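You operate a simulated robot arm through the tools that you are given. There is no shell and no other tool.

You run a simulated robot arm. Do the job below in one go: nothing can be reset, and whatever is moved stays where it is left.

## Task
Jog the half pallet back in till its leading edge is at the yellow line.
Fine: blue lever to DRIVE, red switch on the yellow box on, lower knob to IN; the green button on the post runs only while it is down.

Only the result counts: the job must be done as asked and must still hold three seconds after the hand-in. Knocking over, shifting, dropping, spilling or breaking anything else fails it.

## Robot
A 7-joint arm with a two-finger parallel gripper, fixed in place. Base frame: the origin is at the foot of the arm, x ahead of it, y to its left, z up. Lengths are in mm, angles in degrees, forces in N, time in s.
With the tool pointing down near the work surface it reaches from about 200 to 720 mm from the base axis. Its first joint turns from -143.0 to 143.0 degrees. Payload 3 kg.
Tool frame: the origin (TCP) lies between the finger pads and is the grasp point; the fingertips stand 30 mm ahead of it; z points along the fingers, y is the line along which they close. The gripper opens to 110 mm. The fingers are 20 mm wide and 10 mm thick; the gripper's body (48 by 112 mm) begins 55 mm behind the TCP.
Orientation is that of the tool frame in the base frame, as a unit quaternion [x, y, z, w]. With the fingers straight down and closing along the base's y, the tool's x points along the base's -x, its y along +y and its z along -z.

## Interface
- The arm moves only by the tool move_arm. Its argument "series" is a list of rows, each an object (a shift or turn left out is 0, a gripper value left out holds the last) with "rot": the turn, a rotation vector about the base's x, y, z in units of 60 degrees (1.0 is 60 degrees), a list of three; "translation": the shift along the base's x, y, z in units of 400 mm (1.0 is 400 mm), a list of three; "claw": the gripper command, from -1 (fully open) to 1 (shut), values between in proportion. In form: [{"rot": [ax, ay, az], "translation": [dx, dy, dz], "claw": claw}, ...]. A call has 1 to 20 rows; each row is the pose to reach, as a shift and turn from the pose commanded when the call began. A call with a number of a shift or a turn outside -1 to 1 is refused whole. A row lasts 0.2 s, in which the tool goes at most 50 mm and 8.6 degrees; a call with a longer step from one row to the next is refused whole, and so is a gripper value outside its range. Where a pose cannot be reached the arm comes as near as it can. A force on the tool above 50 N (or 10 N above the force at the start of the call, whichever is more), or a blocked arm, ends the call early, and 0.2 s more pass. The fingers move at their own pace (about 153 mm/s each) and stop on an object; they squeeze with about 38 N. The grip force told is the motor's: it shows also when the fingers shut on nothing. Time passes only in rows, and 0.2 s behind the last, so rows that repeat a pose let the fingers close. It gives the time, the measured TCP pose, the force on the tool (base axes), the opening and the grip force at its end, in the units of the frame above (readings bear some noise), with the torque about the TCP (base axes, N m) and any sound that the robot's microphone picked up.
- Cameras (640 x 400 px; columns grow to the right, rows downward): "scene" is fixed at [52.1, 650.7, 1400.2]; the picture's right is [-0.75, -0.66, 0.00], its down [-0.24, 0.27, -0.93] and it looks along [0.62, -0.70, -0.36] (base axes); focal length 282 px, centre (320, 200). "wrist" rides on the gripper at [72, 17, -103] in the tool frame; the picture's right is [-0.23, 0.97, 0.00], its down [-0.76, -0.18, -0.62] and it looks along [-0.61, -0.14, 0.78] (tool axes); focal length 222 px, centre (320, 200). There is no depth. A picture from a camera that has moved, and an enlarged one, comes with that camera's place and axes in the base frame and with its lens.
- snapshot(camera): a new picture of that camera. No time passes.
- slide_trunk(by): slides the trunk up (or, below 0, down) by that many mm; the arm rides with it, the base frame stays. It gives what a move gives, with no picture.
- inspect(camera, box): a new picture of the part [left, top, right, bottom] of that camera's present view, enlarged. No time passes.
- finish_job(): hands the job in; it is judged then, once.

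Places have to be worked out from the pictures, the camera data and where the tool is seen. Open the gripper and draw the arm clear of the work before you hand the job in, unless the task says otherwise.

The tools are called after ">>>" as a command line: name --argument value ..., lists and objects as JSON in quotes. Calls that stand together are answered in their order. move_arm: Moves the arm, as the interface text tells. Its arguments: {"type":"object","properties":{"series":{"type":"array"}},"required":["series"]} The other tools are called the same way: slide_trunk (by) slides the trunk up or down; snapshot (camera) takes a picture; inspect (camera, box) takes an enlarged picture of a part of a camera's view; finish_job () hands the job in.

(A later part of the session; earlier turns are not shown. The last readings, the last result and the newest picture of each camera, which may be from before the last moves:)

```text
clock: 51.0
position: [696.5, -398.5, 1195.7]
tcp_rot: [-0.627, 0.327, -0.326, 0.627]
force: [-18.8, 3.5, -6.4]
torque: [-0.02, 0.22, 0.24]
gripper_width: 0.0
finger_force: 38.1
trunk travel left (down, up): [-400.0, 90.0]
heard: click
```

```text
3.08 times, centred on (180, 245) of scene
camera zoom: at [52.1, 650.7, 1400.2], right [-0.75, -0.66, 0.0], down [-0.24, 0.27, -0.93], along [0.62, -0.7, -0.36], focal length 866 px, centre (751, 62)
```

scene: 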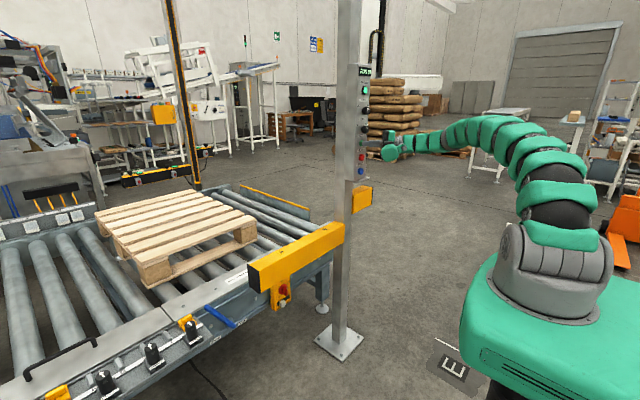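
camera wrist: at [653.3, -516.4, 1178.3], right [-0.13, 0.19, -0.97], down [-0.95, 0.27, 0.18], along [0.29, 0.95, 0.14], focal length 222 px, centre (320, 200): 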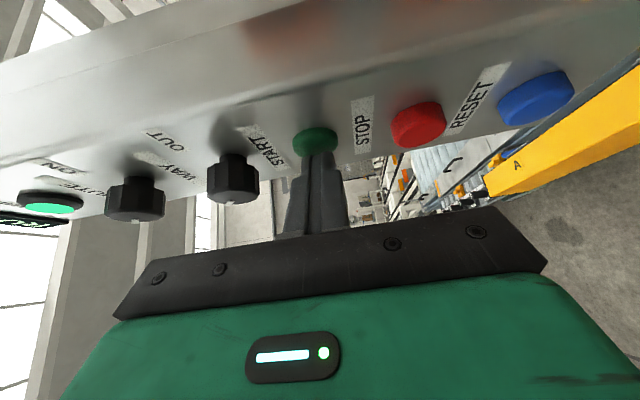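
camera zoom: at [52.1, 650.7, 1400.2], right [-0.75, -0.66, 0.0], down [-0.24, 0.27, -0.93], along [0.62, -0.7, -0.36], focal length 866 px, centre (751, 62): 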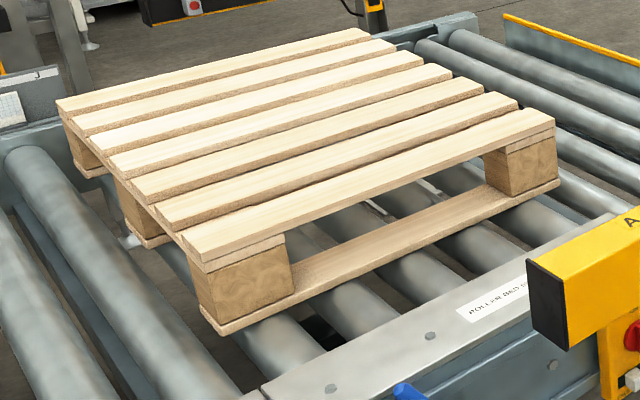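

The leading corner moved from about y 327 to 395. I hold the button for about 0.6 s and measure again to get the speed.

>>> move_arm --series '[{"translation": [0, 0, 0], "claw": 1}, {"translation": [0, 0, 0], "claw": 1}]'

>>> inspect --camera "scene" --box '[60, 190, 260, 320]'

>>> inspect --camera "scene" --box '[340, 55, 400, 95]'

>>> inspect --camera "wrist" --box '[360, 80, 520, 220]'

```text
clock: 51.6
position: [695.3, -397.4, 1195.5]
tcp_rot: [0.628, -0.327, 0.326, -0.627]
force: [-20.3, 1.1, -8.0]
torque: [-0.05, 0.26, 0.23]
gripper_width: 0.0
finger_force: 37.8
trunk travel left (down, up): [-400.0, 90.0]
```

```text
3.08 times, centred on (160, 255) of scene
camera zoom: at [52.1, 650.7, 1400.2], right [-0.75, -0.66, 0.0], down [-0.24, 0.27, -0.93], along [0.62, -0.7, -0.36], focal length 866 px, centre (812, 31)
```

zoom: 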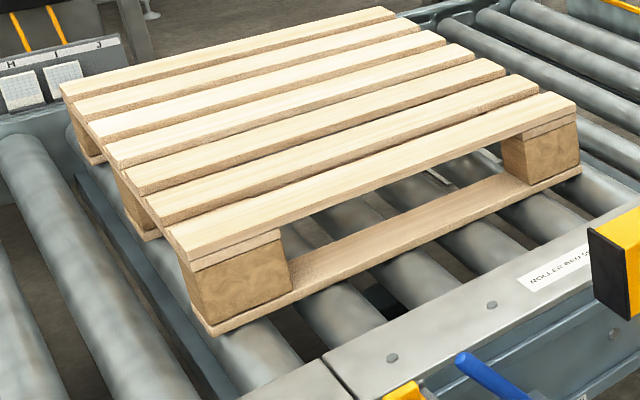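

```text
10.00 times, centred on (370, 75) of scene
camera zoom: at [52.1, 650.7, 1400.2], right [-0.75, -0.66, 0.0], down [-0.24, 0.27, -0.93], along [0.62, -0.7, -0.36], focal length 2816 px, centre (-180, 1450)
```

zoom: 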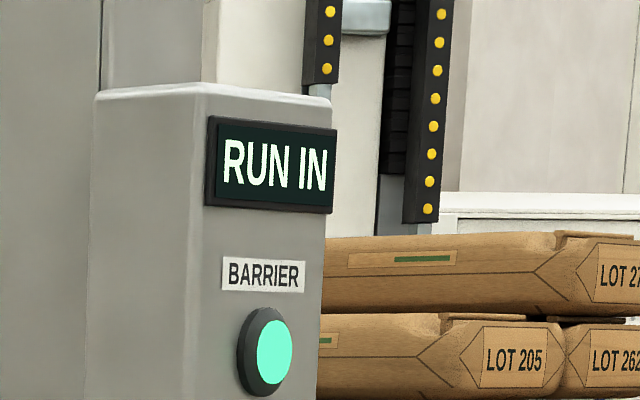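

```text
2.86 times, centred on (440, 150) of wrist
camera zoom: at [653.4, -516.5, 1178.9], right [-0.13, 0.19, -0.97], down [-0.95, 0.27, 0.18], along [0.29, 0.95, 0.14], focal length 635 px, centre (-23, 343)
```

zoom: 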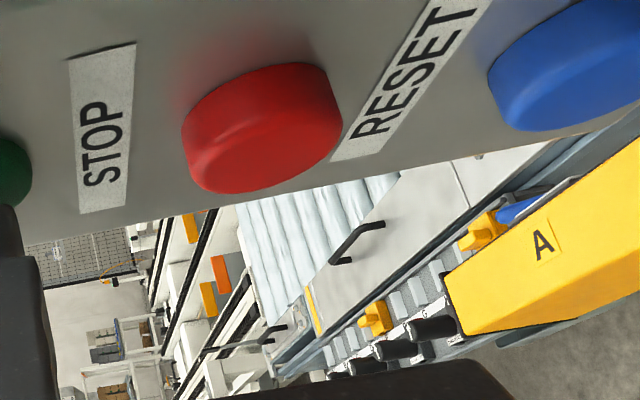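

Speed is about 146 mm/s, with the leading edge now at y≈483. I hold for about 1.6 s more, which should bring it to y≈718, then re-measure.

>>> move_arm --series '[{"translation": [0, 0, 0], "claw": 1}, {"translation": [0, 0, 0]}, {"translation": [0, 0, 0]}, {"translation": [0, 0, 0]}, {"translation": [0, 0, 0]}, {"translation": [0, 0, 0]}, {"translation": [0, 0, 0]}]'

>>> snapshot --camera "scene"

>>> inspect --camera "scene" --box '[0, 250, 200, 380]'

>>> inspect --camera "wrist" --box '[360, 80, 520, 220]'

```text
clock: 53.2
position: [697.1, -397.0, 1193.9]
tcp_rot: [-0.627, 0.327, -0.326, 0.627]
force: [-22.0, -0.4, -6.9]
torque: [-0.09, 0.26, 0.2]
gripper_width: 0.1
finger_force: 37.6
trunk travel left (down, up): [-400.0, 90.0]
```

```text
taken
```

scene: 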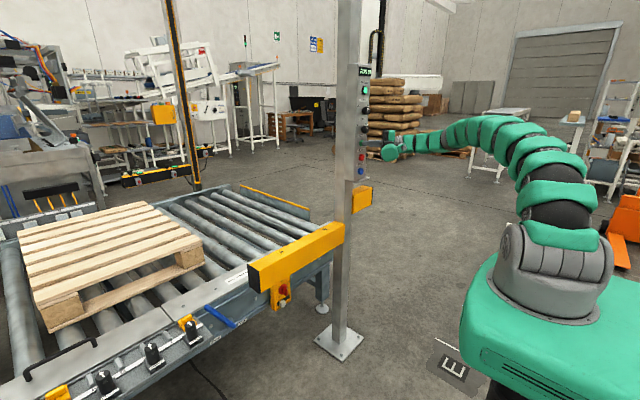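

```text
3.08 times, centred on (100, 315) of scene
camera zoom: at [52.1, 650.7, 1400.2], right [-0.75, -0.66, 0.0], down [-0.24, 0.27, -0.93], along [0.62, -0.7, -0.36], focal length 866 px, centre (997, -154)
```

zoom: 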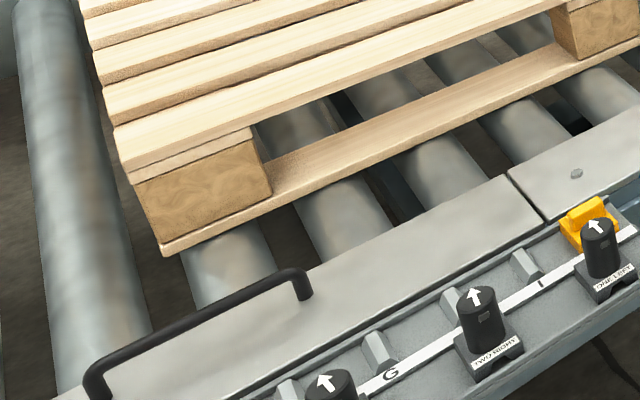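

```text
2.86 times, centred on (440, 150) of wrist
camera zoom: at [653.5, -516.5, 1179.0], right [-0.13, 0.19, -0.97], down [-0.95, 0.27, 0.18], along [0.29, 0.95, 0.14], focal length 635 px, centre (-23, 343)
```

zoom: 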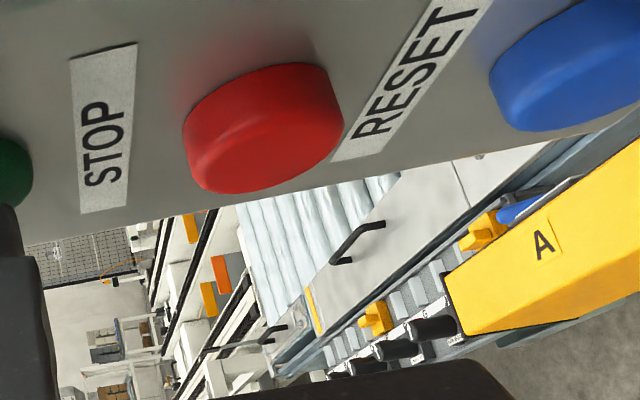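

The leading edge is at y≈711, moving at about 143 mm/s. I hold for about 1.4 s more (to y≈911) and look from the wrist camera.

>>> move_arm --series '[{"translation": [0, 0, 0], "claw": 1}, {"translation": [0, 0, 0]}, {"translation": [0, 0, 0]}, {"translation": [0, 0, 0]}, {"translation": [0, 0, 0]}, {"translation": [0, 0, 0]}]'

>>> inspect --camera "wrist" --box '[380, 110, 480, 210]'

>>> snapshot --camera "scene"

```text
clock: 54.6
position: [697.8, -398.2, 1196.1]
tcp_rot: [-0.627, 0.326, -0.327, 0.628]
force: [-19.9, -2.3, -4.8]
torque: [0.0, 0.21, 0.11]
gripper_width: 0.0
finger_force: 37.9
trunk travel left (down, up): [-400.0, 90.0]
```

```text
4.00 times, centred on (430, 160) of wrist
camera zoom: at [653.5, -516.4, 1179.1], right [-0.13, 0.19, -0.97], down [-0.95, 0.27, 0.18], along [0.29, 0.95, 0.14], focal length 888 px, centre (-120, 360)
```

zoom: 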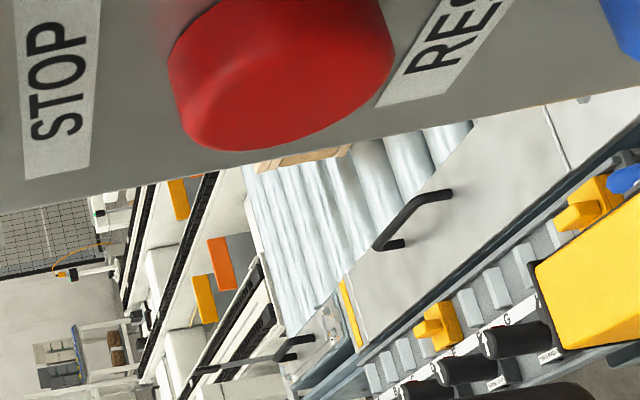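

```text
taken
```

scene: 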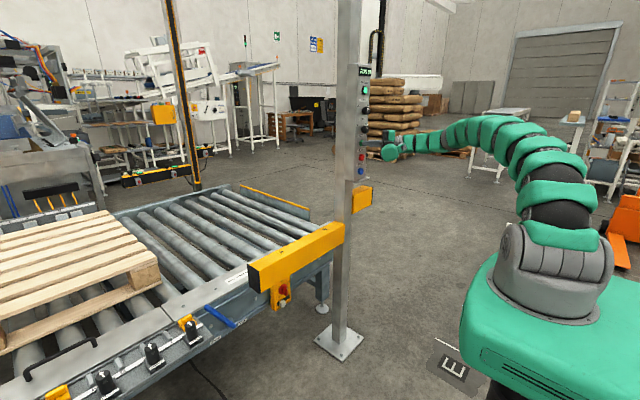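

The leading edge should be around y≈911, and its wood is just coming into view past the panel edge. I release the button quickly, back off, and check the stop and any coasting before the fine approach.

>>> move_arm --series '[{"translation": [-0.11, 0, 0], "claw": 1}, {"translation": [-0.2, 0, 0]}, {"translation": [-0.26, 0, 0]}]'

>>> inspect --camera "scene" --box '[0, 230, 200, 360]'

>>> inspect --camera "scene" --box '[340, 55, 400, 95]'

>>> inspect --camera "wrist" --box '[360, 60, 520, 220]'

```text
clock: 55.4
position: [592.7, -398.0, 1196.0]
tcp_rot: [0.627, -0.326, 0.326, -0.627]
force: [-0.9, -0.1, -0.7]
torque: [-0.01, -0.02, 0.01]
gripper_width: 0.0
finger_force: 37.6
trunk travel left (down, up): [-400.0, 90.0]
```

```text
3.08 times, centred on (100, 295) of scene
camera zoom: at [52.1, 650.7, 1400.2], right [-0.75, -0.66, 0.0], down [-0.24, 0.27, -0.93], along [0.62, -0.7, -0.36], focal length 866 px, centre (997, -92)
```

zoom: 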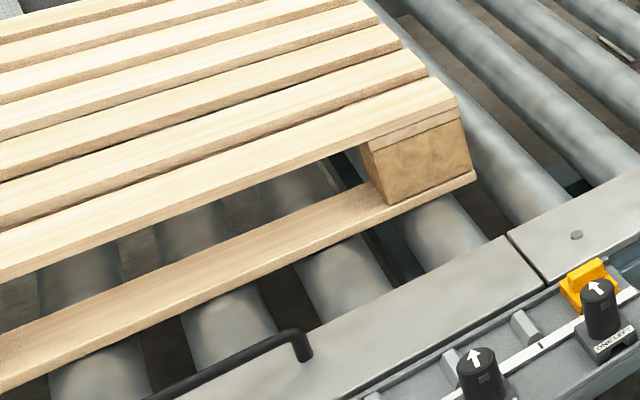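

```text
10.00 times, centred on (370, 75) of scene
camera zoom: at [52.1, 650.7, 1400.2], right [-0.75, -0.66, 0.0], down [-0.24, 0.27, -0.93], along [0.62, -0.7, -0.36], focal length 2816 px, centre (-180, 1450)
```

zoom: 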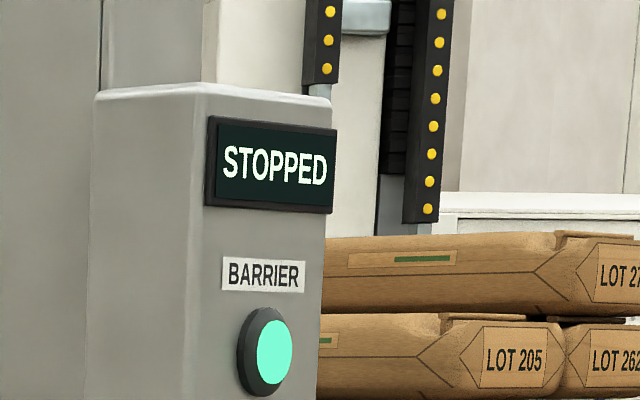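

```text
2.50 times, centred on (440, 140) of wrist
camera zoom: at [551.0, -516.6, 1179.4], right [-0.13, 0.19, -0.97], down [-0.95, 0.27, 0.18], along [0.29, 0.95, 0.14], focal length 555 px, centre (20, 350)
```

zoom: 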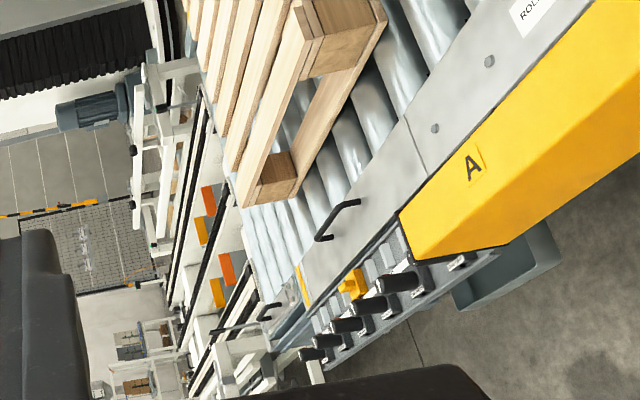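

The conveyor stopped cleanly ("STOPPED"). I estimate the leading edge at y≈950–970 and the line at ≈1010–1025, but this view has parallax. I swing the arm round to about y≈700 to look across the line almost square-on before the final jog.

>>> move_arm --series '[{"rot": [0, 0, -0.05], "translation": [0.0, 0.08, 0.01], "claw": 1}, {"rot": [0, 0, -0.1], "translation": [0.0, 0.18, 0.02]}, {"rot": [0, 0, -0.15], "translation": [0.01, 0.28, 0.03]}, {"rot": [0, 0, -0.2], "translation": [0.02, 0.38, 0.04]}, {"rot": [0, 0, -0.26], "translation": [0.03, 0.48, 0.05]}, {"rot": [0, 0, -0.32], "translation": [0.04, 0.58, 0.06]}, {"rot": [0, 0, -0.38], "translation": [0.05, 0.68, 0.07]}, {"rot": [0, 0, -0.44], "translation": [0.06, 0.78, 0.08]}, {"rot": [0, 0, -0.5], "translation": [0.06, 0.88, 0.09]}, {"rot": [0, 0, -0.583], "translation": [0.06, 0.98, 0.1]}, {"rot": [0, 0, -0.583], "translation": [0.06, 0.98, 0.1]}]'

>>> snapshot --camera "wrist"

```text
clock: 57.8
position: [643.0, -17.7, 1271.5]
tcp_rot: [-0.499, 0.502, -0.498, 0.501]
force: [0.1, -1.2, -0.7]
torque: [-0.01, -0.05, 0.13]
gripper_width: 0.0
finger_force: 37.1
out of reach, approached as far as the arm can: row 8, 9, 10, 11
trunk travel left (down, up): [-400.0, 90.0]
```

```text
taken
camera wrist: at [540.7, -90.7, 1255.8], right [0.0, 0.23, -0.97], down [-0.62, 0.76, 0.18], along [0.78, 0.61, 0.14], focal length 222 px, centre (320, 200)
```

wrist: 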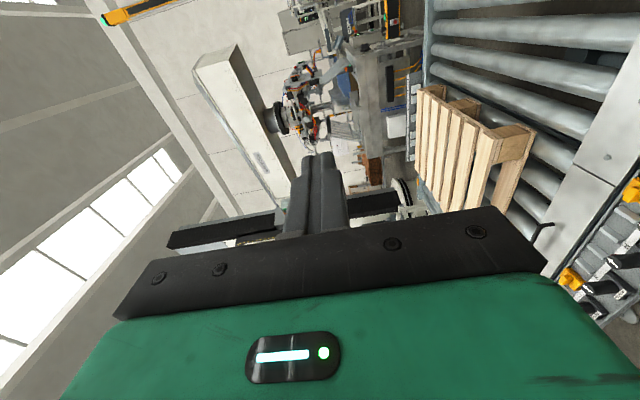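

The roll near this limit is restrictive, so I'll use the opposite roll (camera on the +y side looking back) for a look from y≈750. I roll the tool back through level while moving toward +y.

>>> move_arm --series '[{"rot": [0.125, 0, 0], "translation": [0, 0.05, 0], "claw": 1}, {"rot": [0.25, 0, 0], "translation": [0, 0.1, 0]}, {"rot": [0.375, 0, 0], "translation": [0, 0.16, 0]}, {"rot": [0.5, 0, 0], "translation": [0, 0.22, 0]}, {"rot": [0.625, 0, 0], "translation": [0, 0.28, 0]}, {"rot": [0.75, 0, 0], "translation": [0, 0.34, 0]}, {"rot": [0.875, 0, 0], "translation": [0, 0.4, 0]}, {"rot": [1.0, 0, 0], "translation": [0, 0.45, 0]}]'

>>> move_arm --series '[{"rot": [0.125, 0, 0], "translation": [-0.02, 0.06, 0], "claw": 1}, {"rot": [0.25, 0, 0], "translation": [-0.05, 0.12, 0]}, {"rot": [0.375, 0, 0], "translation": [-0.08, 0.18, 0]}, {"rot": [0.5, 0, 0], "translation": [-0.11, 0.24, 0]}, {"rot": [0.625, 0, 0], "translation": [-0.14, 0.3, 0]}, {"rot": [0.75, 0, 0], "translation": [-0.17, 0.36, 0]}, {"rot": [0.875, 0, 0], "translation": [-0.2, 0.42, 0]}, {"rot": [1.0, 0, 0], "translation": [-0.23, 0.48, 0]}]'

```text
clock: 59.6
position: [642.6, 164.3, 1271.7]
tcp_rot: [-0.181, 0.683, -0.182, 0.684]
force: [0.3, -1.0, -0.3]
torque: [0.01, 0.01, 0.02]
gripper_width: 0.1
finger_force: 37.3
trunk travel left (down, up): [-400.0, 90.0]
```

```text
clock: 61.4
position: [551.3, 357.3, 1273.1]
tcp_rot: [0.185, 0.682, 0.183, 0.683]
force: [0.2, -0.5, 0.4]
torque: [-0.01, 0.02, 0.04]
gripper_width: 0.0
finger_force: 37.6
trunk travel left (down, up): [-400.0, 90.0]
```

Rolling the last 60° and moving on to about (450, 530, 1270).

>>> move_arm --series '[{"rot": [0.125, 0, 0], "translation": [-0.03, 0.05, 0], "claw": 1}, {"rot": [0.25, 0, 0], "translation": [-0.06, 0.1, 0]}, {"rot": [0.375, 0, 0], "translation": [-0.09, 0.15, 0]}, {"rot": [0.5, 0, 0], "translation": [-0.12, 0.2, 0]}, {"rot": [0.625, 0, 0], "translation": [-0.15, 0.25, 0]}, {"rot": [0.75, 0, 0], "translation": [-0.18, 0.3, 0]}, {"rot": [0.875, 0, 0], "translation": [-0.21, 0.36, 0]}, {"rot": [1.0, 0, 0], "translation": [-0.24, 0.42, 0]}, {"rot": [1.0, 0, 0], "translation": [-0.24, 0.42, 0]}]'

>>> snapshot --camera "wrist"

```text
clock: 63.4
position: [454.2, 524.5, 1272.9]
tcp_rot: [0.501, 0.5, 0.499, 0.5]
force: [-1.2, -0.2, -1.1]
torque: [0.01, 0.03, 0.01]
gripper_width: 0.0
finger_force: 37.6
trunk travel left (down, up): [-400.0, 90.0]
```

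```text
taken
camera wrist: at [352.2, 597.3, 1289.3], right [0.0, -0.23, 0.97], down [-0.62, -0.76, -0.18], along [0.78, -0.61, -0.14], focal length 222 px, centre (320, 200)
```

wrist: 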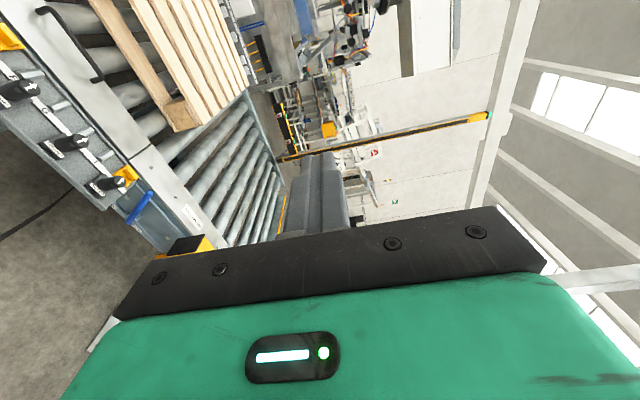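

I yaw +40° and move further toward +y, to about (380, 680, 1270), to bring the leading edge and the yellow line into view.

>>> move_arm --series '[{"rot": [0, 0, 0.11], "translation": [-0.03, 0.06, 0], "claw": 1}, {"rot": [0, 0, 0.22], "translation": [-0.06, 0.12, 0]}, {"rot": [0, 0, 0.33], "translation": [-0.09, 0.18, 0]}, {"rot": [0, 0, 0.44], "translation": [-0.12, 0.25, 0]}, {"rot": [0, 0, 0.55], "translation": [-0.15, 0.32, 0]}, {"rot": [0, 0, 0.667], "translation": [-0.18, 0.39, 0]}, {"rot": [0, 0, 0.667], "translation": [-0.18, 0.39, 0]}]'

>>> snapshot --camera "wrist"

```text
clock: 65.0
position: [383.4, 680.1, 1273.0]
tcp_rot: [0.299, 0.641, 0.641, 0.299]
force: [1.0, 0.9, 0.6]
torque: [-0.03, 0.01, -0.03]
gripper_width: 0.2
finger_force: 37.5
trunk travel left (down, up): [-400.0, 90.0]
```

```text
taken
camera wrist: at [258.2, 669.4, 1289.8], right [0.15, -0.17, 0.97], down [0.01, -0.98, -0.18], along [0.99, 0.04, -0.14], focal length 222 px, centre (320, 200)
```

wrist: 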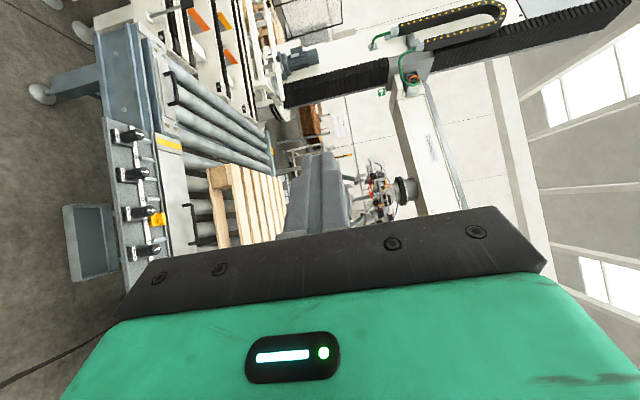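

Now both the yellow line and the pallet's leading edge are in view. I zoom in to measure them.

>>> inspect --camera "wrist" --box '[140, 110, 280, 220]'

>>> inspect --camera "wrist" --box '[145, 125, 225, 195]'

>>> inspect --camera "wrist" --box '[195, 145, 255, 195]'

```text
3.64 times, centred on (210, 165) of wrist
camera zoom: at [258.2, 669.4, 1289.8], right [0.15, -0.17, 0.97], down [0.01, -0.98, -0.18], along [0.99, 0.04, -0.14], focal length 808 px, centre (720, 327)
```

zoom: 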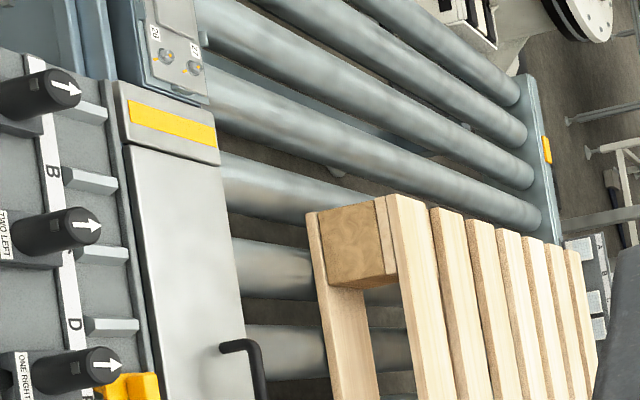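

```text
5.71 times, centred on (185, 160) of wrist
camera zoom: at [258.2, 669.4, 1289.8], right [0.15, -0.17, 0.97], down [0.01, -0.98, -0.18], along [0.99, 0.04, -0.14], focal length 1269 px, centre (1091, 429)
```

zoom: 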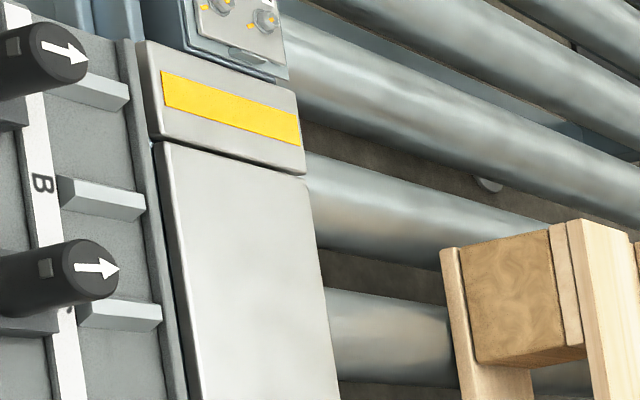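

```text
8.00 times, centred on (225, 170) of wrist
camera zoom: at [258.2, 669.4, 1289.8], right [0.15, -0.17, 0.97], down [0.01, -0.98, -0.18], along [0.99, 0.04, -0.14], focal length 1777 px, centre (1080, 440)
```

zoom: 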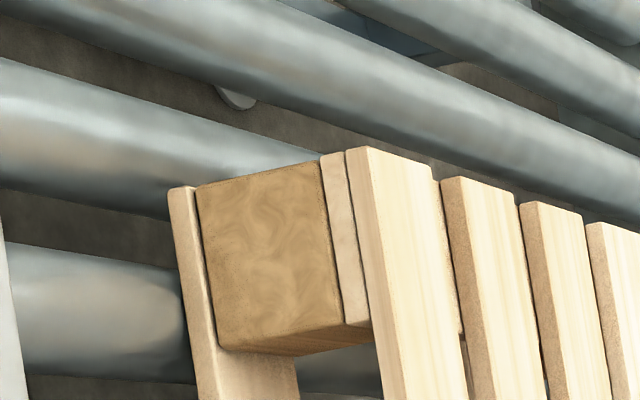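

The yellow strip's centre is near y≈1029 and the leading edge near 963–976, depending on its exact distance. I want a second view with more baseline. First I check how near the arm is to the scene camera.

>>> snapshot --camera "scene"

```text
taken
```

scene: 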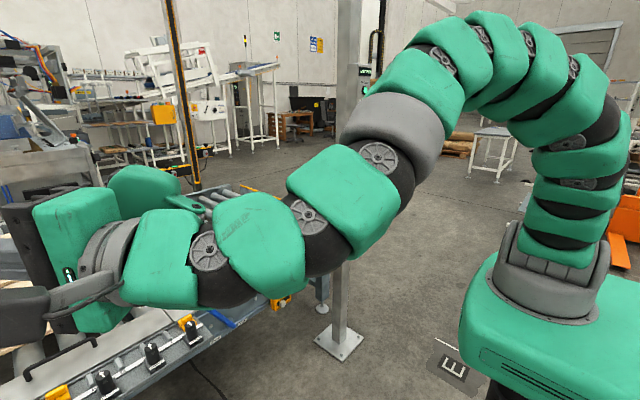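

The arm is close to the scene camera's viewpoint, so I move away from it: down 220 mm and a bit further in +y. That gives a good vertical baseline for triangulation.

>>> move_arm --series '[{"translation": [0, 0.0, -0.1], "claw": 1}, {"translation": [-0.02, 0.03, -0.2]}, {"translation": [-0.04, 0.06, -0.29]}, {"translation": [-0.06, 0.1, -0.38]}, {"translation": [-0.09, 0.15, -0.46]}, {"translation": [-0.12, 0.2, -0.54]}, {"translation": [-0.12, 0.2, -0.54]}]'

>>> snapshot --camera "wrist"

```text
clock: 66.6
position: [335.2, 761.0, 1056.1]
tcp_rot: [0.3, 0.641, 0.641, 0.299]
force: [0.7, 0.8, -0.8]
torque: [0.02, 0.03, 0.01]
gripper_width: 0.1
finger_force: 37.8
trunk travel left (down, up): [-400.0, 90.0]
```

```text
taken
camera wrist: at [209.2, 749.7, 1073.4], right [0.15, -0.18, 0.97], down [0.01, -0.98, -0.18], along [0.99, 0.04, -0.14], focal length 222 px, centre (320, 200)
```

wrist: 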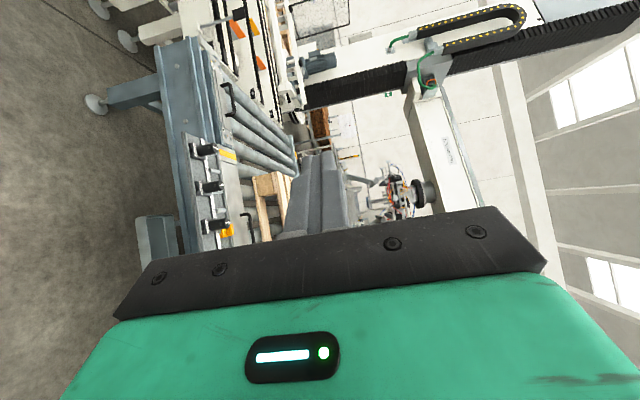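

Good second viewpoint. I zoom in on the strip and on the pallet's leading corner.

>>> inspect --camera "wrist" --box '[200, 130, 280, 190]'

>>> inspect --camera "wrist" --box '[240, 155, 300, 195]'

```text
6.67 times, centred on (240, 160) of wrist
camera zoom: at [209.2, 749.7, 1073.4], right [0.15, -0.18, 0.97], down [0.01, -0.98, -0.18], along [0.99, 0.04, -0.14], focal length 1481 px, centre (853, 467)
```

zoom: 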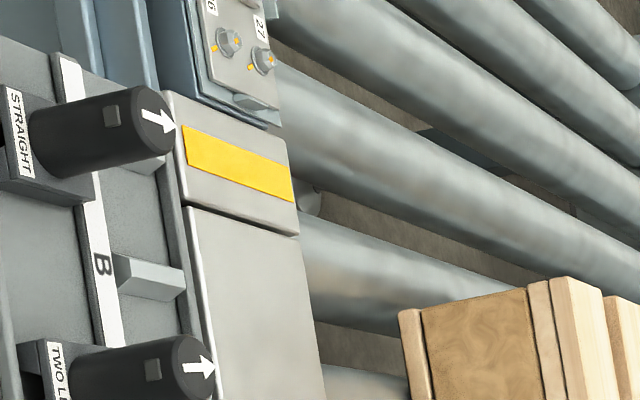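

```text
10.00 times, centred on (270, 175) of wrist
camera zoom: at [209.2, 749.7, 1073.4], right [0.15, -0.18, 0.97], down [0.01, -0.98, -0.18], along [0.99, 0.04, -0.14], focal length 2221 px, centre (820, 450)
```

zoom: 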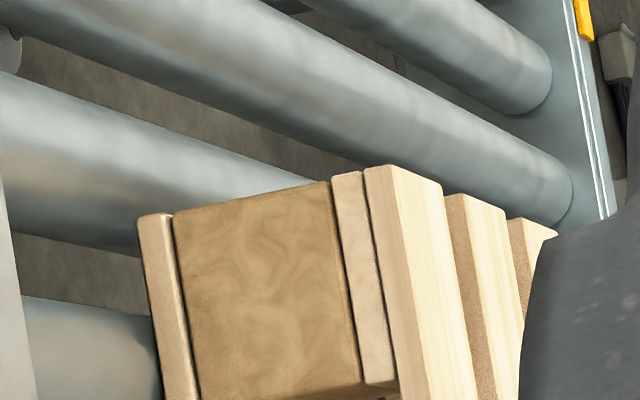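

Triangulating both views, the strip's centre is at y≈1034 (about 25 mm wide) and the pallet's leading edge at y≈971. That leaves about 62 mm, or about 0.43 s of running. I go back to the button with the level tool, starting by undoing the yaw.

>>> move_arm --series '[{"rot": [0, 0, -0.1], "translation": [0.04, -0.07, 0.03], "claw": 1}, {"rot": [0, 0, -0.2], "translation": [0.08, -0.14, 0.06]}, {"rot": [0, 0, -0.3], "translation": [0.12, -0.21, 0.1]}, {"rot": [0, 0, -0.4], "translation": [0.16, -0.28, 0.14]}, {"rot": [0, 0, -0.5], "translation": [0.2, -0.35, 0.18]}, {"rot": [0, 0, -0.6], "translation": [0.24, -0.42, 0.22]}, {"rot": [0, 0, -0.667], "translation": [0.28, -0.5, 0.26]}, {"rot": [0, 0, -0.667], "translation": [0.28, -0.5, 0.26]}]'

>>> move_arm --series '[{"rot": [-0.125, 0, 0], "translation": [0.04, -0.09, 0.01], "claw": 1}, {"rot": [-0.25, 0, 0], "translation": [0.09, -0.18, 0.02]}, {"rot": [-0.375, 0, 0], "translation": [0.14, -0.27, 0.03]}, {"rot": [-0.5, 0, 0], "translation": [0.19, -0.36, 0.04]}, {"rot": [-0.625, 0, 0], "translation": [0.23, -0.46, 0.05]}, {"rot": [-0.75, 0, 0], "translation": [0.26, -0.56, 0.06]}, {"rot": [-0.875, 0, 0], "translation": [0.29, -0.66, 0.07]}, {"rot": [-1.0, 0, 0], "translation": [0.31, -0.76, 0.08]}]'

```text
clock: 68.4
position: [448.6, 561.1, 1158.9]
tcp_rot: [0.501, 0.499, 0.5, 0.5]
force: [0.1, -0.2, 0.9]
torque: [-0.03, 0.0, 0.03]
gripper_width: 0.0
finger_force: 37.6
trunk travel left (down, up): [-400.0, 90.0]
```

```text
clock: 70.2
position: [572.6, 255.6, 1192.9]
tcp_rot: [0.183, 0.683, 0.182, 0.683]
force: [-0.5, 1.5, -0.2]
torque: [0.01, -0.03, 0.0]
gripper_width: 0.0
finger_force: 37.7
trunk travel left (down, up): [-400.0, 90.0]
```

Both moves went cleanly. I finish rolling level and continue toward the post, at x≈630.

>>> move_arm --series '[{"rot": [-0.08, 0, 0], "translation": [0.03, -0.1, 0], "claw": 1}, {"rot": [-0.16, 0, 0], "translation": [0.06, -0.2, 0]}, {"rot": [-0.24, 0, 0], "translation": [0.09, -0.3, 0]}, {"rot": [-0.32, 0, 0], "translation": [0.12, -0.41, 0]}, {"rot": [-0.4, 0, 0], "translation": [0.14, -0.52, 0]}, {"rot": [-0.48, 0, 0], "translation": [0.15, -0.63, 0]}, {"rot": [-0.5, 0, 0], "translation": [0.15, -0.74, 0]}, {"rot": [-0.5, 0, 0], "translation": [0.15, -0.85, 0]}, {"rot": [-0.5, 0, 0], "translation": [0.15, -0.96, 0]}]'

>>> move_arm --series '[{"translation": [0, -0.1, 0], "claw": 1}, {"translation": [0, -0.2, 0]}, {"translation": [0, -0.3, 0]}, {"translation": [0, -0.4, 0.002]}, {"translation": [0, -0.5, 0.004]}, {"translation": [0, -0.6, 0.005]}, {"translation": [0, -0.655, 0.006]}, {"translation": [0, -0.655, 0.006]}]'

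>>> snapshot --camera "wrist"

>>> snapshot --camera "scene"

>>> inspect --camera "scene" --box '[110, 250, 190, 300]'

```text
clock: 72.2
position: [630.8, -130.6, 1190.1]
tcp_rot: [0.0, 0.707, 0.0, 0.707]
force: [0.1, -2.0, 0.3]
torque: [0.04, 0.04, 0.2]
gripper_width: 0.0
finger_force: 37.9
out of reach, approached as far as the arm can: row 2, 3, 4, 5, 6, 7, 8
trunk travel left (down, up): [-400.0, 90.0]
```

```text
clock: 74.0
position: [631.3, -389.6, 1195.4]
tcp_rot: [0.001, 0.707, 0.001, 0.707]
force: [0.3, -0.4, -0.3]
torque: [-0.05, -0.03, 0.01]
gripper_width: 0.0
finger_force: 37.3
trunk travel left (down, up): [-400.0, 90.0]
```

```text
taken
camera wrist: at [528.8, -372.9, 1122.5], right [0.0, 0.97, 0.23], down [-0.62, -0.18, 0.76], along [0.78, -0.14, 0.61], focal length 222 px, centre (320, 200)
```

wrist: 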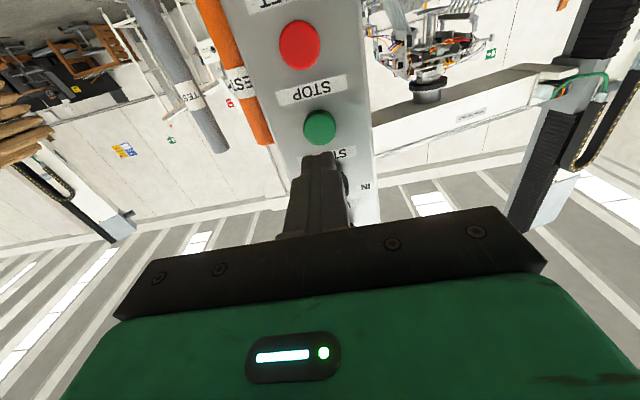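

```text
taken
```

scene: 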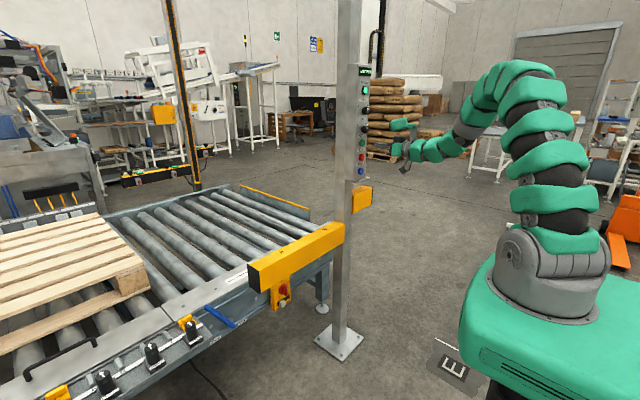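

```text
8.00 times, centred on (150, 275) of scene
camera zoom: at [52.1, 650.7, 1400.2], right [-0.75, -0.66, 0.0], down [-0.24, 0.27, -0.93], along [0.62, -0.7, -0.36], focal length 2253 px, centre (1680, -400)
```

zoom: 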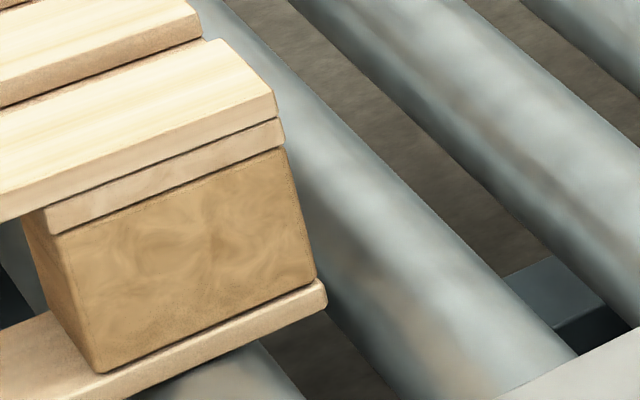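

The trailing corner is a good reference in the scene view (about 2 px per mm at 8x). I approach the button to just short of contact, TCP x≈689.

>>> move_arm --series '[{"translation": [0.07, -0.002, 0], "claw": 1}, {"translation": [0.12, -0.002, 0]}, {"translation": [0.144, -0.002, 0]}, {"translation": [0.144, -0.002, 0]}]'

>>> inspect --camera "wrist" --box '[240, 60, 400, 200]'

>>> inspect --camera "scene" --box '[345, 110, 405, 170]'

```text
clock: 75.0
position: [689.0, -390.1, 1194.4]
tcp_rot: [0.001, 0.707, -0.001, 0.707]
force: [0.0, 0.2, 0.8]
torque: [-0.03, 0.05, 0.0]
gripper_width: 0.0
finger_force: 37.5
trunk travel left (down, up): [-400.0, 90.0]
```

```text
2.86 times, centred on (320, 130) of wrist
camera zoom: at [585.9, -373.8, 1122.3], right [0.0, 0.97, 0.23], down [-0.62, -0.18, 0.76], along [0.78, -0.14, 0.61], focal length 635 px, centre (320, 400)
```

zoom: 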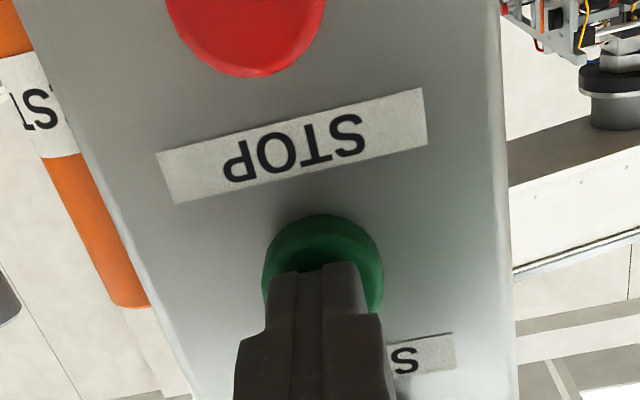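

```text
6.67 times, centred on (375, 140) of scene
camera zoom: at [52.1, 650.7, 1400.2], right [-0.75, -0.66, 0.0], down [-0.24, 0.27, -0.93], along [0.62, -0.7, -0.36], focal length 1877 px, centre (-47, 600)
```

zoom: 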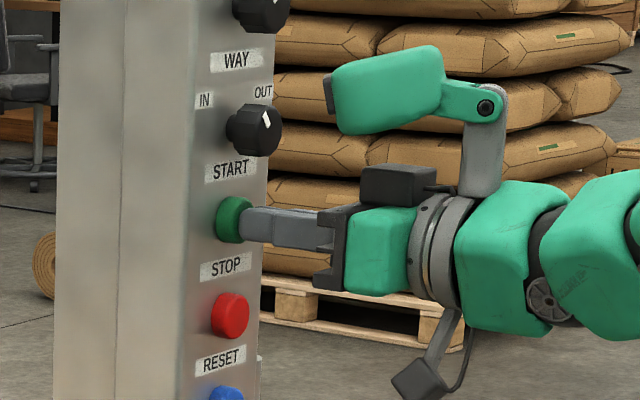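

Contact is about 4 mm away and the click comes at about x 696. I do one short press (in 0.2 s, out 0.2 s) to calibrate the travel per tap.

>>> move_arm --series '[{"translation": [0.0225, 0, 0], "claw": 1}, {"translation": [0, 0, 0]}, {"translation": [0, 0, 0]}]'

>>> inspect --camera "scene" --box '[110, 250, 190, 300]'

>>> inspect --camera "scene" --box '[340, 55, 400, 95]'

```text
clock: 75.8
position: [688.8, -389.9, 1194.2]
tcp_rot: [0.0, 0.707, 0.001, 0.707]
force: [-0.3, 0.6, 0.2]
torque: [0.0, 0.02, -0.02]
gripper_width: 0.2
finger_force: 38.1
trunk travel left (down, up): [-400.0, 90.0]
heard: click
```

```text
8.00 times, centred on (150, 275) of scene
camera zoom: at [52.1, 650.7, 1400.2], right [-0.75, -0.66, 0.0], down [-0.24, 0.27, -0.93], along [0.62, -0.7, -0.36], focal length 2253 px, centre (1680, -400)
```

zoom: 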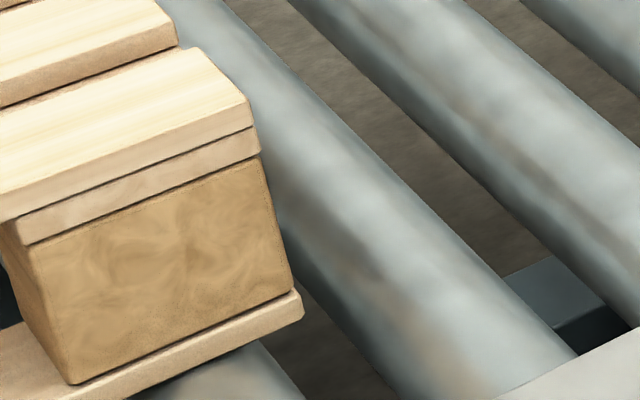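

```text
10.00 times, centred on (370, 75) of scene
camera zoom: at [52.1, 650.7, 1400.2], right [-0.75, -0.66, 0.0], down [-0.24, 0.27, -0.93], along [0.62, -0.7, -0.36], focal length 2816 px, centre (-180, 1450)
```

zoom: 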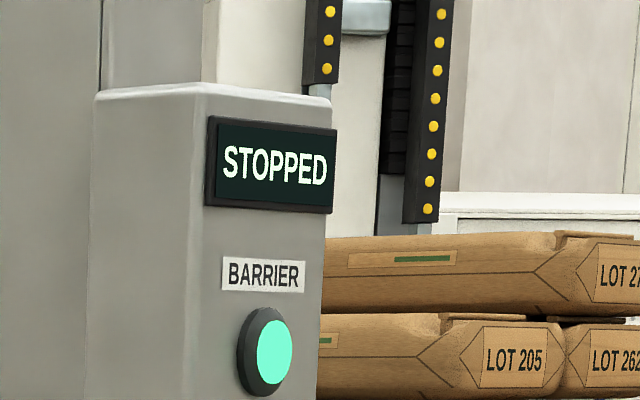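

That tap moved the pallet about 12.6 mm, as predicted. About 50 mm remains, so I do three more identical taps and re-measure.

>>> move_arm --series '[{"translation": [0.0225, 0, 0], "claw": 1}, {"translation": [0, 0, 0]}, {"translation": [0, 0, 0]}, {"translation": [0.0225, 0, 0]}, {"translation": [0, 0, 0]}, {"translation": [0, 0, 0]}, {"translation": [0.0225, 0, 0]}, {"translation": [0, 0, 0]}, {"translation": [0, 0, 0]}]'

>>> inspect --camera "scene" --box '[110, 250, 190, 300]'

```text
clock: 77.8
position: [689.0, -390.9, 1195.2]
tcp_rot: [0.0, 0.707, 0.001, 0.707]
force: [-0.1, 0.9, 0.3]
torque: [0.01, -0.02, -0.01]
gripper_width: 0.0
finger_force: 37.8
trunk travel left (down, up): [-400.0, 90.0]
heard: click, click, click
```

```text
8.00 times, centred on (150, 275) of scene
camera zoom: at [52.1, 650.7, 1400.2], right [-0.75, -0.66, 0.0], down [-0.24, 0.27, -0.93], along [0.62, -0.7, -0.36], focal length 2253 px, centre (1680, -400)
```

zoom: 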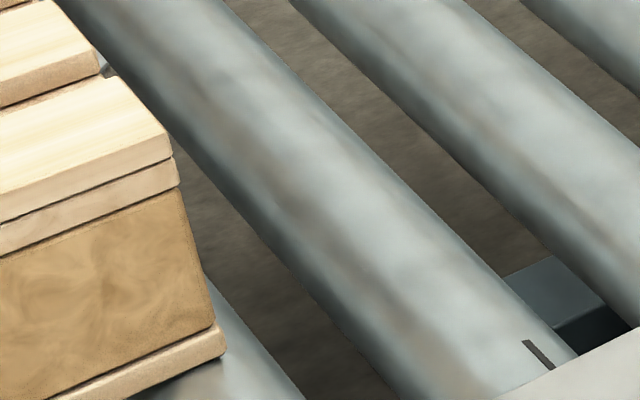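

The pallet has moved 51 mm in total, putting the leading edge at about y≈1022, the strip's near edge. One more tap of about 12.7 mm should bring it to the strip's centre at ≈1034.

>>> move_arm --series '[{"translation": [0.0225, 0, 0], "claw": 1}, {"translation": [0, 0, 0]}, {"translation": [-0.05, 0, 0]}, {"translation": [-0.14, 0, 0]}]'

>>> inspect --camera "scene" --box '[110, 250, 190, 300]'

>>> inspect --camera "scene" --box '[340, 55, 400, 155]'

```text
clock: 78.8
position: [633.4, -390.7, 1196.2]
tcp_rot: [0.001, 0.706, 0.0, 0.709]
force: [0.8, 0.0, -0.8]
torque: [0.0, -0.01, -0.03]
gripper_width: 0.0
finger_force: 37.7
trunk travel left (down, up): [-400.0, 90.0]
heard: click
```

```text
8.00 times, centred on (150, 275) of scene
camera zoom: at [52.1, 650.7, 1400.2], right [-0.75, -0.66, 0.0], down [-0.24, 0.27, -0.93], along [0.62, -0.7, -0.36], focal length 2253 px, centre (1680, -400)
```

zoom: 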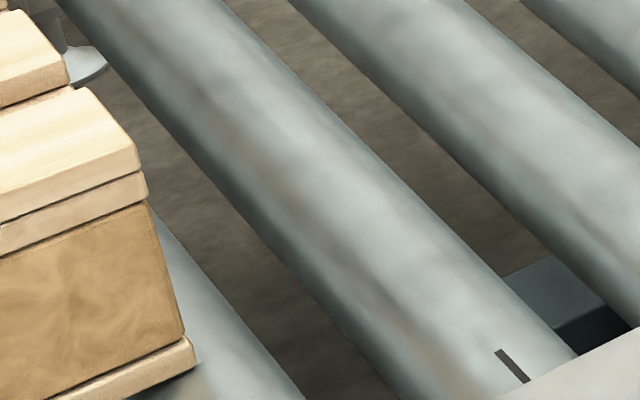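

```text
4.00 times, centred on (370, 105) of scene
camera zoom: at [52.1, 650.7, 1400.2], right [-0.75, -0.66, 0.0], down [-0.24, 0.27, -0.93], along [0.62, -0.7, -0.36], focal length 1126 px, centre (120, 580)
```

zoom: 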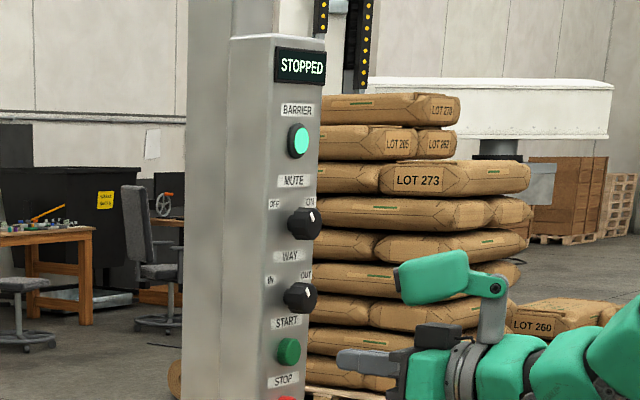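

The last tap moved it about 14 mm, so the leading edge should be at ≈1036 against the strip's centre at ≈1034. I go back to the viewing place to verify.

>>> move_arm --series '[{"translation": [-0.01, 0.1, 0], "claw": 1}, {"translation": [-0.02, 0.2, 0]}, {"translation": [-0.02, 0.3, 0]}, {"translation": [-0.02, 0.4, 0]}, {"translation": [-0.02, 0.5, 0]}, {"translation": [-0.02, 0.6, 0]}, {"translation": [-0.02, 0.7, 0]}, {"translation": [-0.02, 0.8, 0]}, {"translation": [-0.02, 0.9, 0]}, {"translation": [-0.02, 0.98, 0]}]'

>>> move_arm --series '[{"rot": [0.125, 0, 0], "translation": [-0.01, 0.09, 0], "claw": 1}, {"rot": [0.25, 0, 0], "translation": [-0.03, 0.18, 0]}, {"rot": [0.375, 0, 0], "translation": [-0.05, 0.27, 0]}, {"rot": [0.5, 0, 0], "translation": [-0.07, 0.36, 0]}, {"rot": [0.625, 0, 0], "translation": [-0.09, 0.45, 0]}, {"rot": [0.75, 0, 0], "translation": [-0.12, 0.54, 0]}, {"rot": [0.875, 0, 0], "translation": [-0.15, 0.63, 0]}, {"rot": [1.0, 0, 0], "translation": [-0.18, 0.72, 0]}]'

```text
clock: 81.0
position: [656.5, -28.1, 1203.7]
tcp_rot: [0.0, 0.707, 0.0, 0.707]
force: [0.7, 0.7, -0.6]
torque: [0.04, 0.02, 0.0]
gripper_width: 0.1
finger_force: 37.6
out of reach, approached as far as the arm can: row 7, 8, 9, 10
trunk travel left (down, up): [-400.0, 90.0]
```

```text
clock: 82.8
position: [584.1, 260.0, 1204.1]
tcp_rot: [0.355, 0.612, 0.354, 0.611]
force: [-0.5, -0.4, 0.2]
torque: [0.02, 0.0, 0.04]
gripper_width: 0.0
finger_force: 37.9
out of reach, approached as far as the arm can: row 1, 2, 3, 4
trunk travel left (down, up): [-400.0, 90.0]
```

Continuing to the viewing place: finish the roll, then yaw 40°.

>>> move_arm --series '[{"rot": [0.07, 0, 0], "translation": [-0.04, 0.09, -0.01], "claw": 1}, {"rot": [0.14, 0, 0], "translation": [-0.08, 0.18, -0.02]}, {"rot": [0.21, 0, 0], "translation": [-0.12, 0.27, -0.03]}, {"rot": [0.28, 0, 0], "translation": [-0.16, 0.36, -0.05]}, {"rot": [0.35, 0, 0], "translation": [-0.2, 0.45, -0.07]}, {"rot": [0.42, 0, 0], "translation": [-0.24, 0.54, -0.09]}, {"rot": [0.5, 0, 0], "translation": [-0.28, 0.63, -0.1]}, {"rot": [0.5, 0, 0], "translation": [-0.34, 0.72, -0.11]}, {"rot": [0.5, 0, 0], "translation": [-0.34, 0.75, -0.11]}]'

>>> move_arm --series '[{"rot": [0, 0, 0.1], "translation": [-0.04, 0.07, -0.03], "claw": 1}, {"rot": [0, 0, 0.2], "translation": [-0.08, 0.14, -0.06]}, {"rot": [0, 0, 0.3], "translation": [-0.12, 0.21, -0.1]}, {"rot": [0, 0, 0.4], "translation": [-0.16, 0.28, -0.14]}, {"rot": [0, 0, 0.5], "translation": [-0.2, 0.35, -0.18]}, {"rot": [0, 0, 0.6], "translation": [-0.24, 0.42, -0.22]}, {"rot": [0, 0, 0.667], "translation": [-0.28, 0.5, -0.26]}, {"rot": [0, 0, 0.667], "translation": [-0.28, 0.5, -0.26]}]'

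>>> snapshot --camera "wrist"

>>> inspect --camera "wrist" --box '[200, 120, 300, 190]'

```text
clock: 84.8
position: [448.1, 559.9, 1160.7]
tcp_rot: [0.501, 0.499, 0.5, 0.5]
force: [0.2, -0.5, 0.2]
torque: [0.02, -0.02, -0.02]
gripper_width: 0.0
finger_force: 38.2
trunk travel left (down, up): [-400.0, 90.0]
```

```text
clock: 86.6
position: [336.1, 758.6, 1055.1]
tcp_rot: [0.299, 0.641, 0.641, 0.298]
force: [0.1, 0.3, 0.2]
torque: [0.0, -0.01, -0.01]
gripper_width: 0.0
finger_force: 37.3
trunk travel left (down, up): [-400.0, 90.0]
```

```text
taken
camera wrist: at [210.2, 747.9, 1072.3], right [0.15, -0.18, 0.97], down [0.01, -0.98, -0.18], along [0.99, 0.04, -0.14], focal length 222 px, centre (320, 200)
```

wrist: 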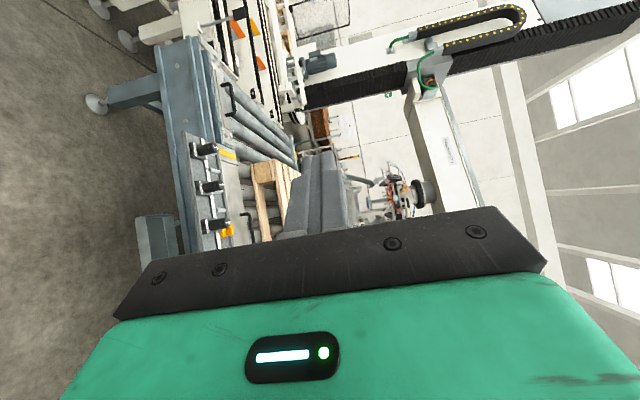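

```text
5.71 times, centred on (250, 155) of wrist
camera zoom: at [210.2, 747.9, 1072.3], right [0.15, -0.18, 0.97], down [0.01, -0.98, -0.18], along [0.99, 0.04, -0.14], focal length 1269 px, centre (720, 457)
```

zoom: 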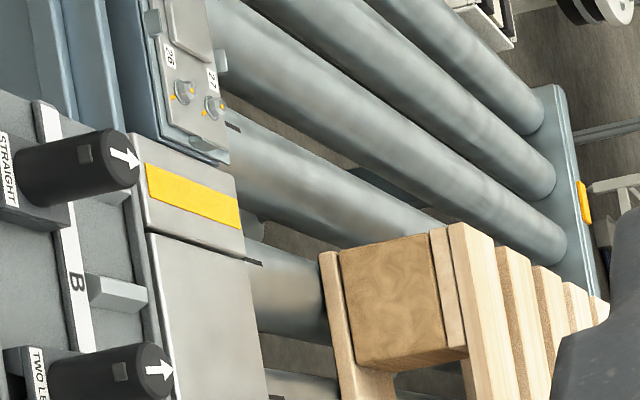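

From this view the strip's centre is at y≈1034 and the leading edge at ≈1036. I confirm with higher zoom.

>>> inspect --camera "wrist" --box '[215, 140, 255, 165]'

>>> inspect --camera "wrist" --box '[240, 150, 280, 175]'

```text
16.00 times, centred on (235, 152) of wrist
camera zoom: at [210.2, 747.9, 1072.3], right [0.15, -0.18, 0.97], down [0.01, -0.98, -0.18], along [0.99, 0.04, -0.14], focal length 3554 px, centre (1680, 960)
```

zoom: 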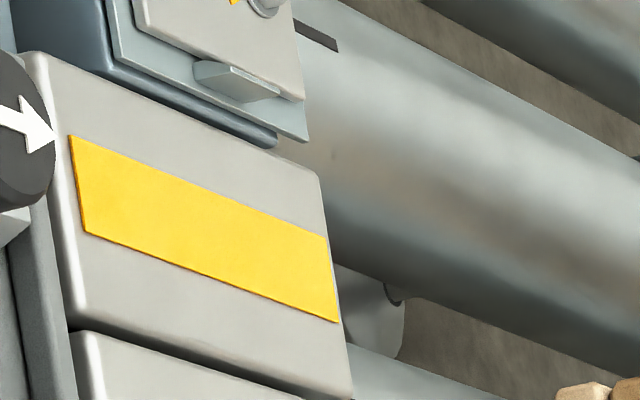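

```text
16.00 times, centred on (260, 162) of wrist
camera zoom: at [210.2, 747.9, 1072.3], right [0.15, -0.18, 0.97], down [0.01, -0.98, -0.18], along [0.99, 0.04, -0.14], focal length 3554 px, centre (1280, 800)
```

zoom: 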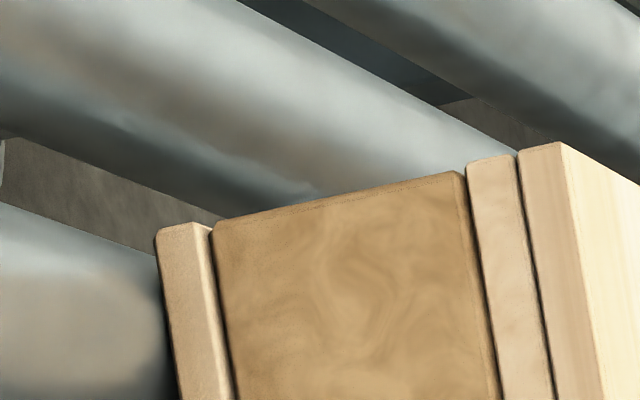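

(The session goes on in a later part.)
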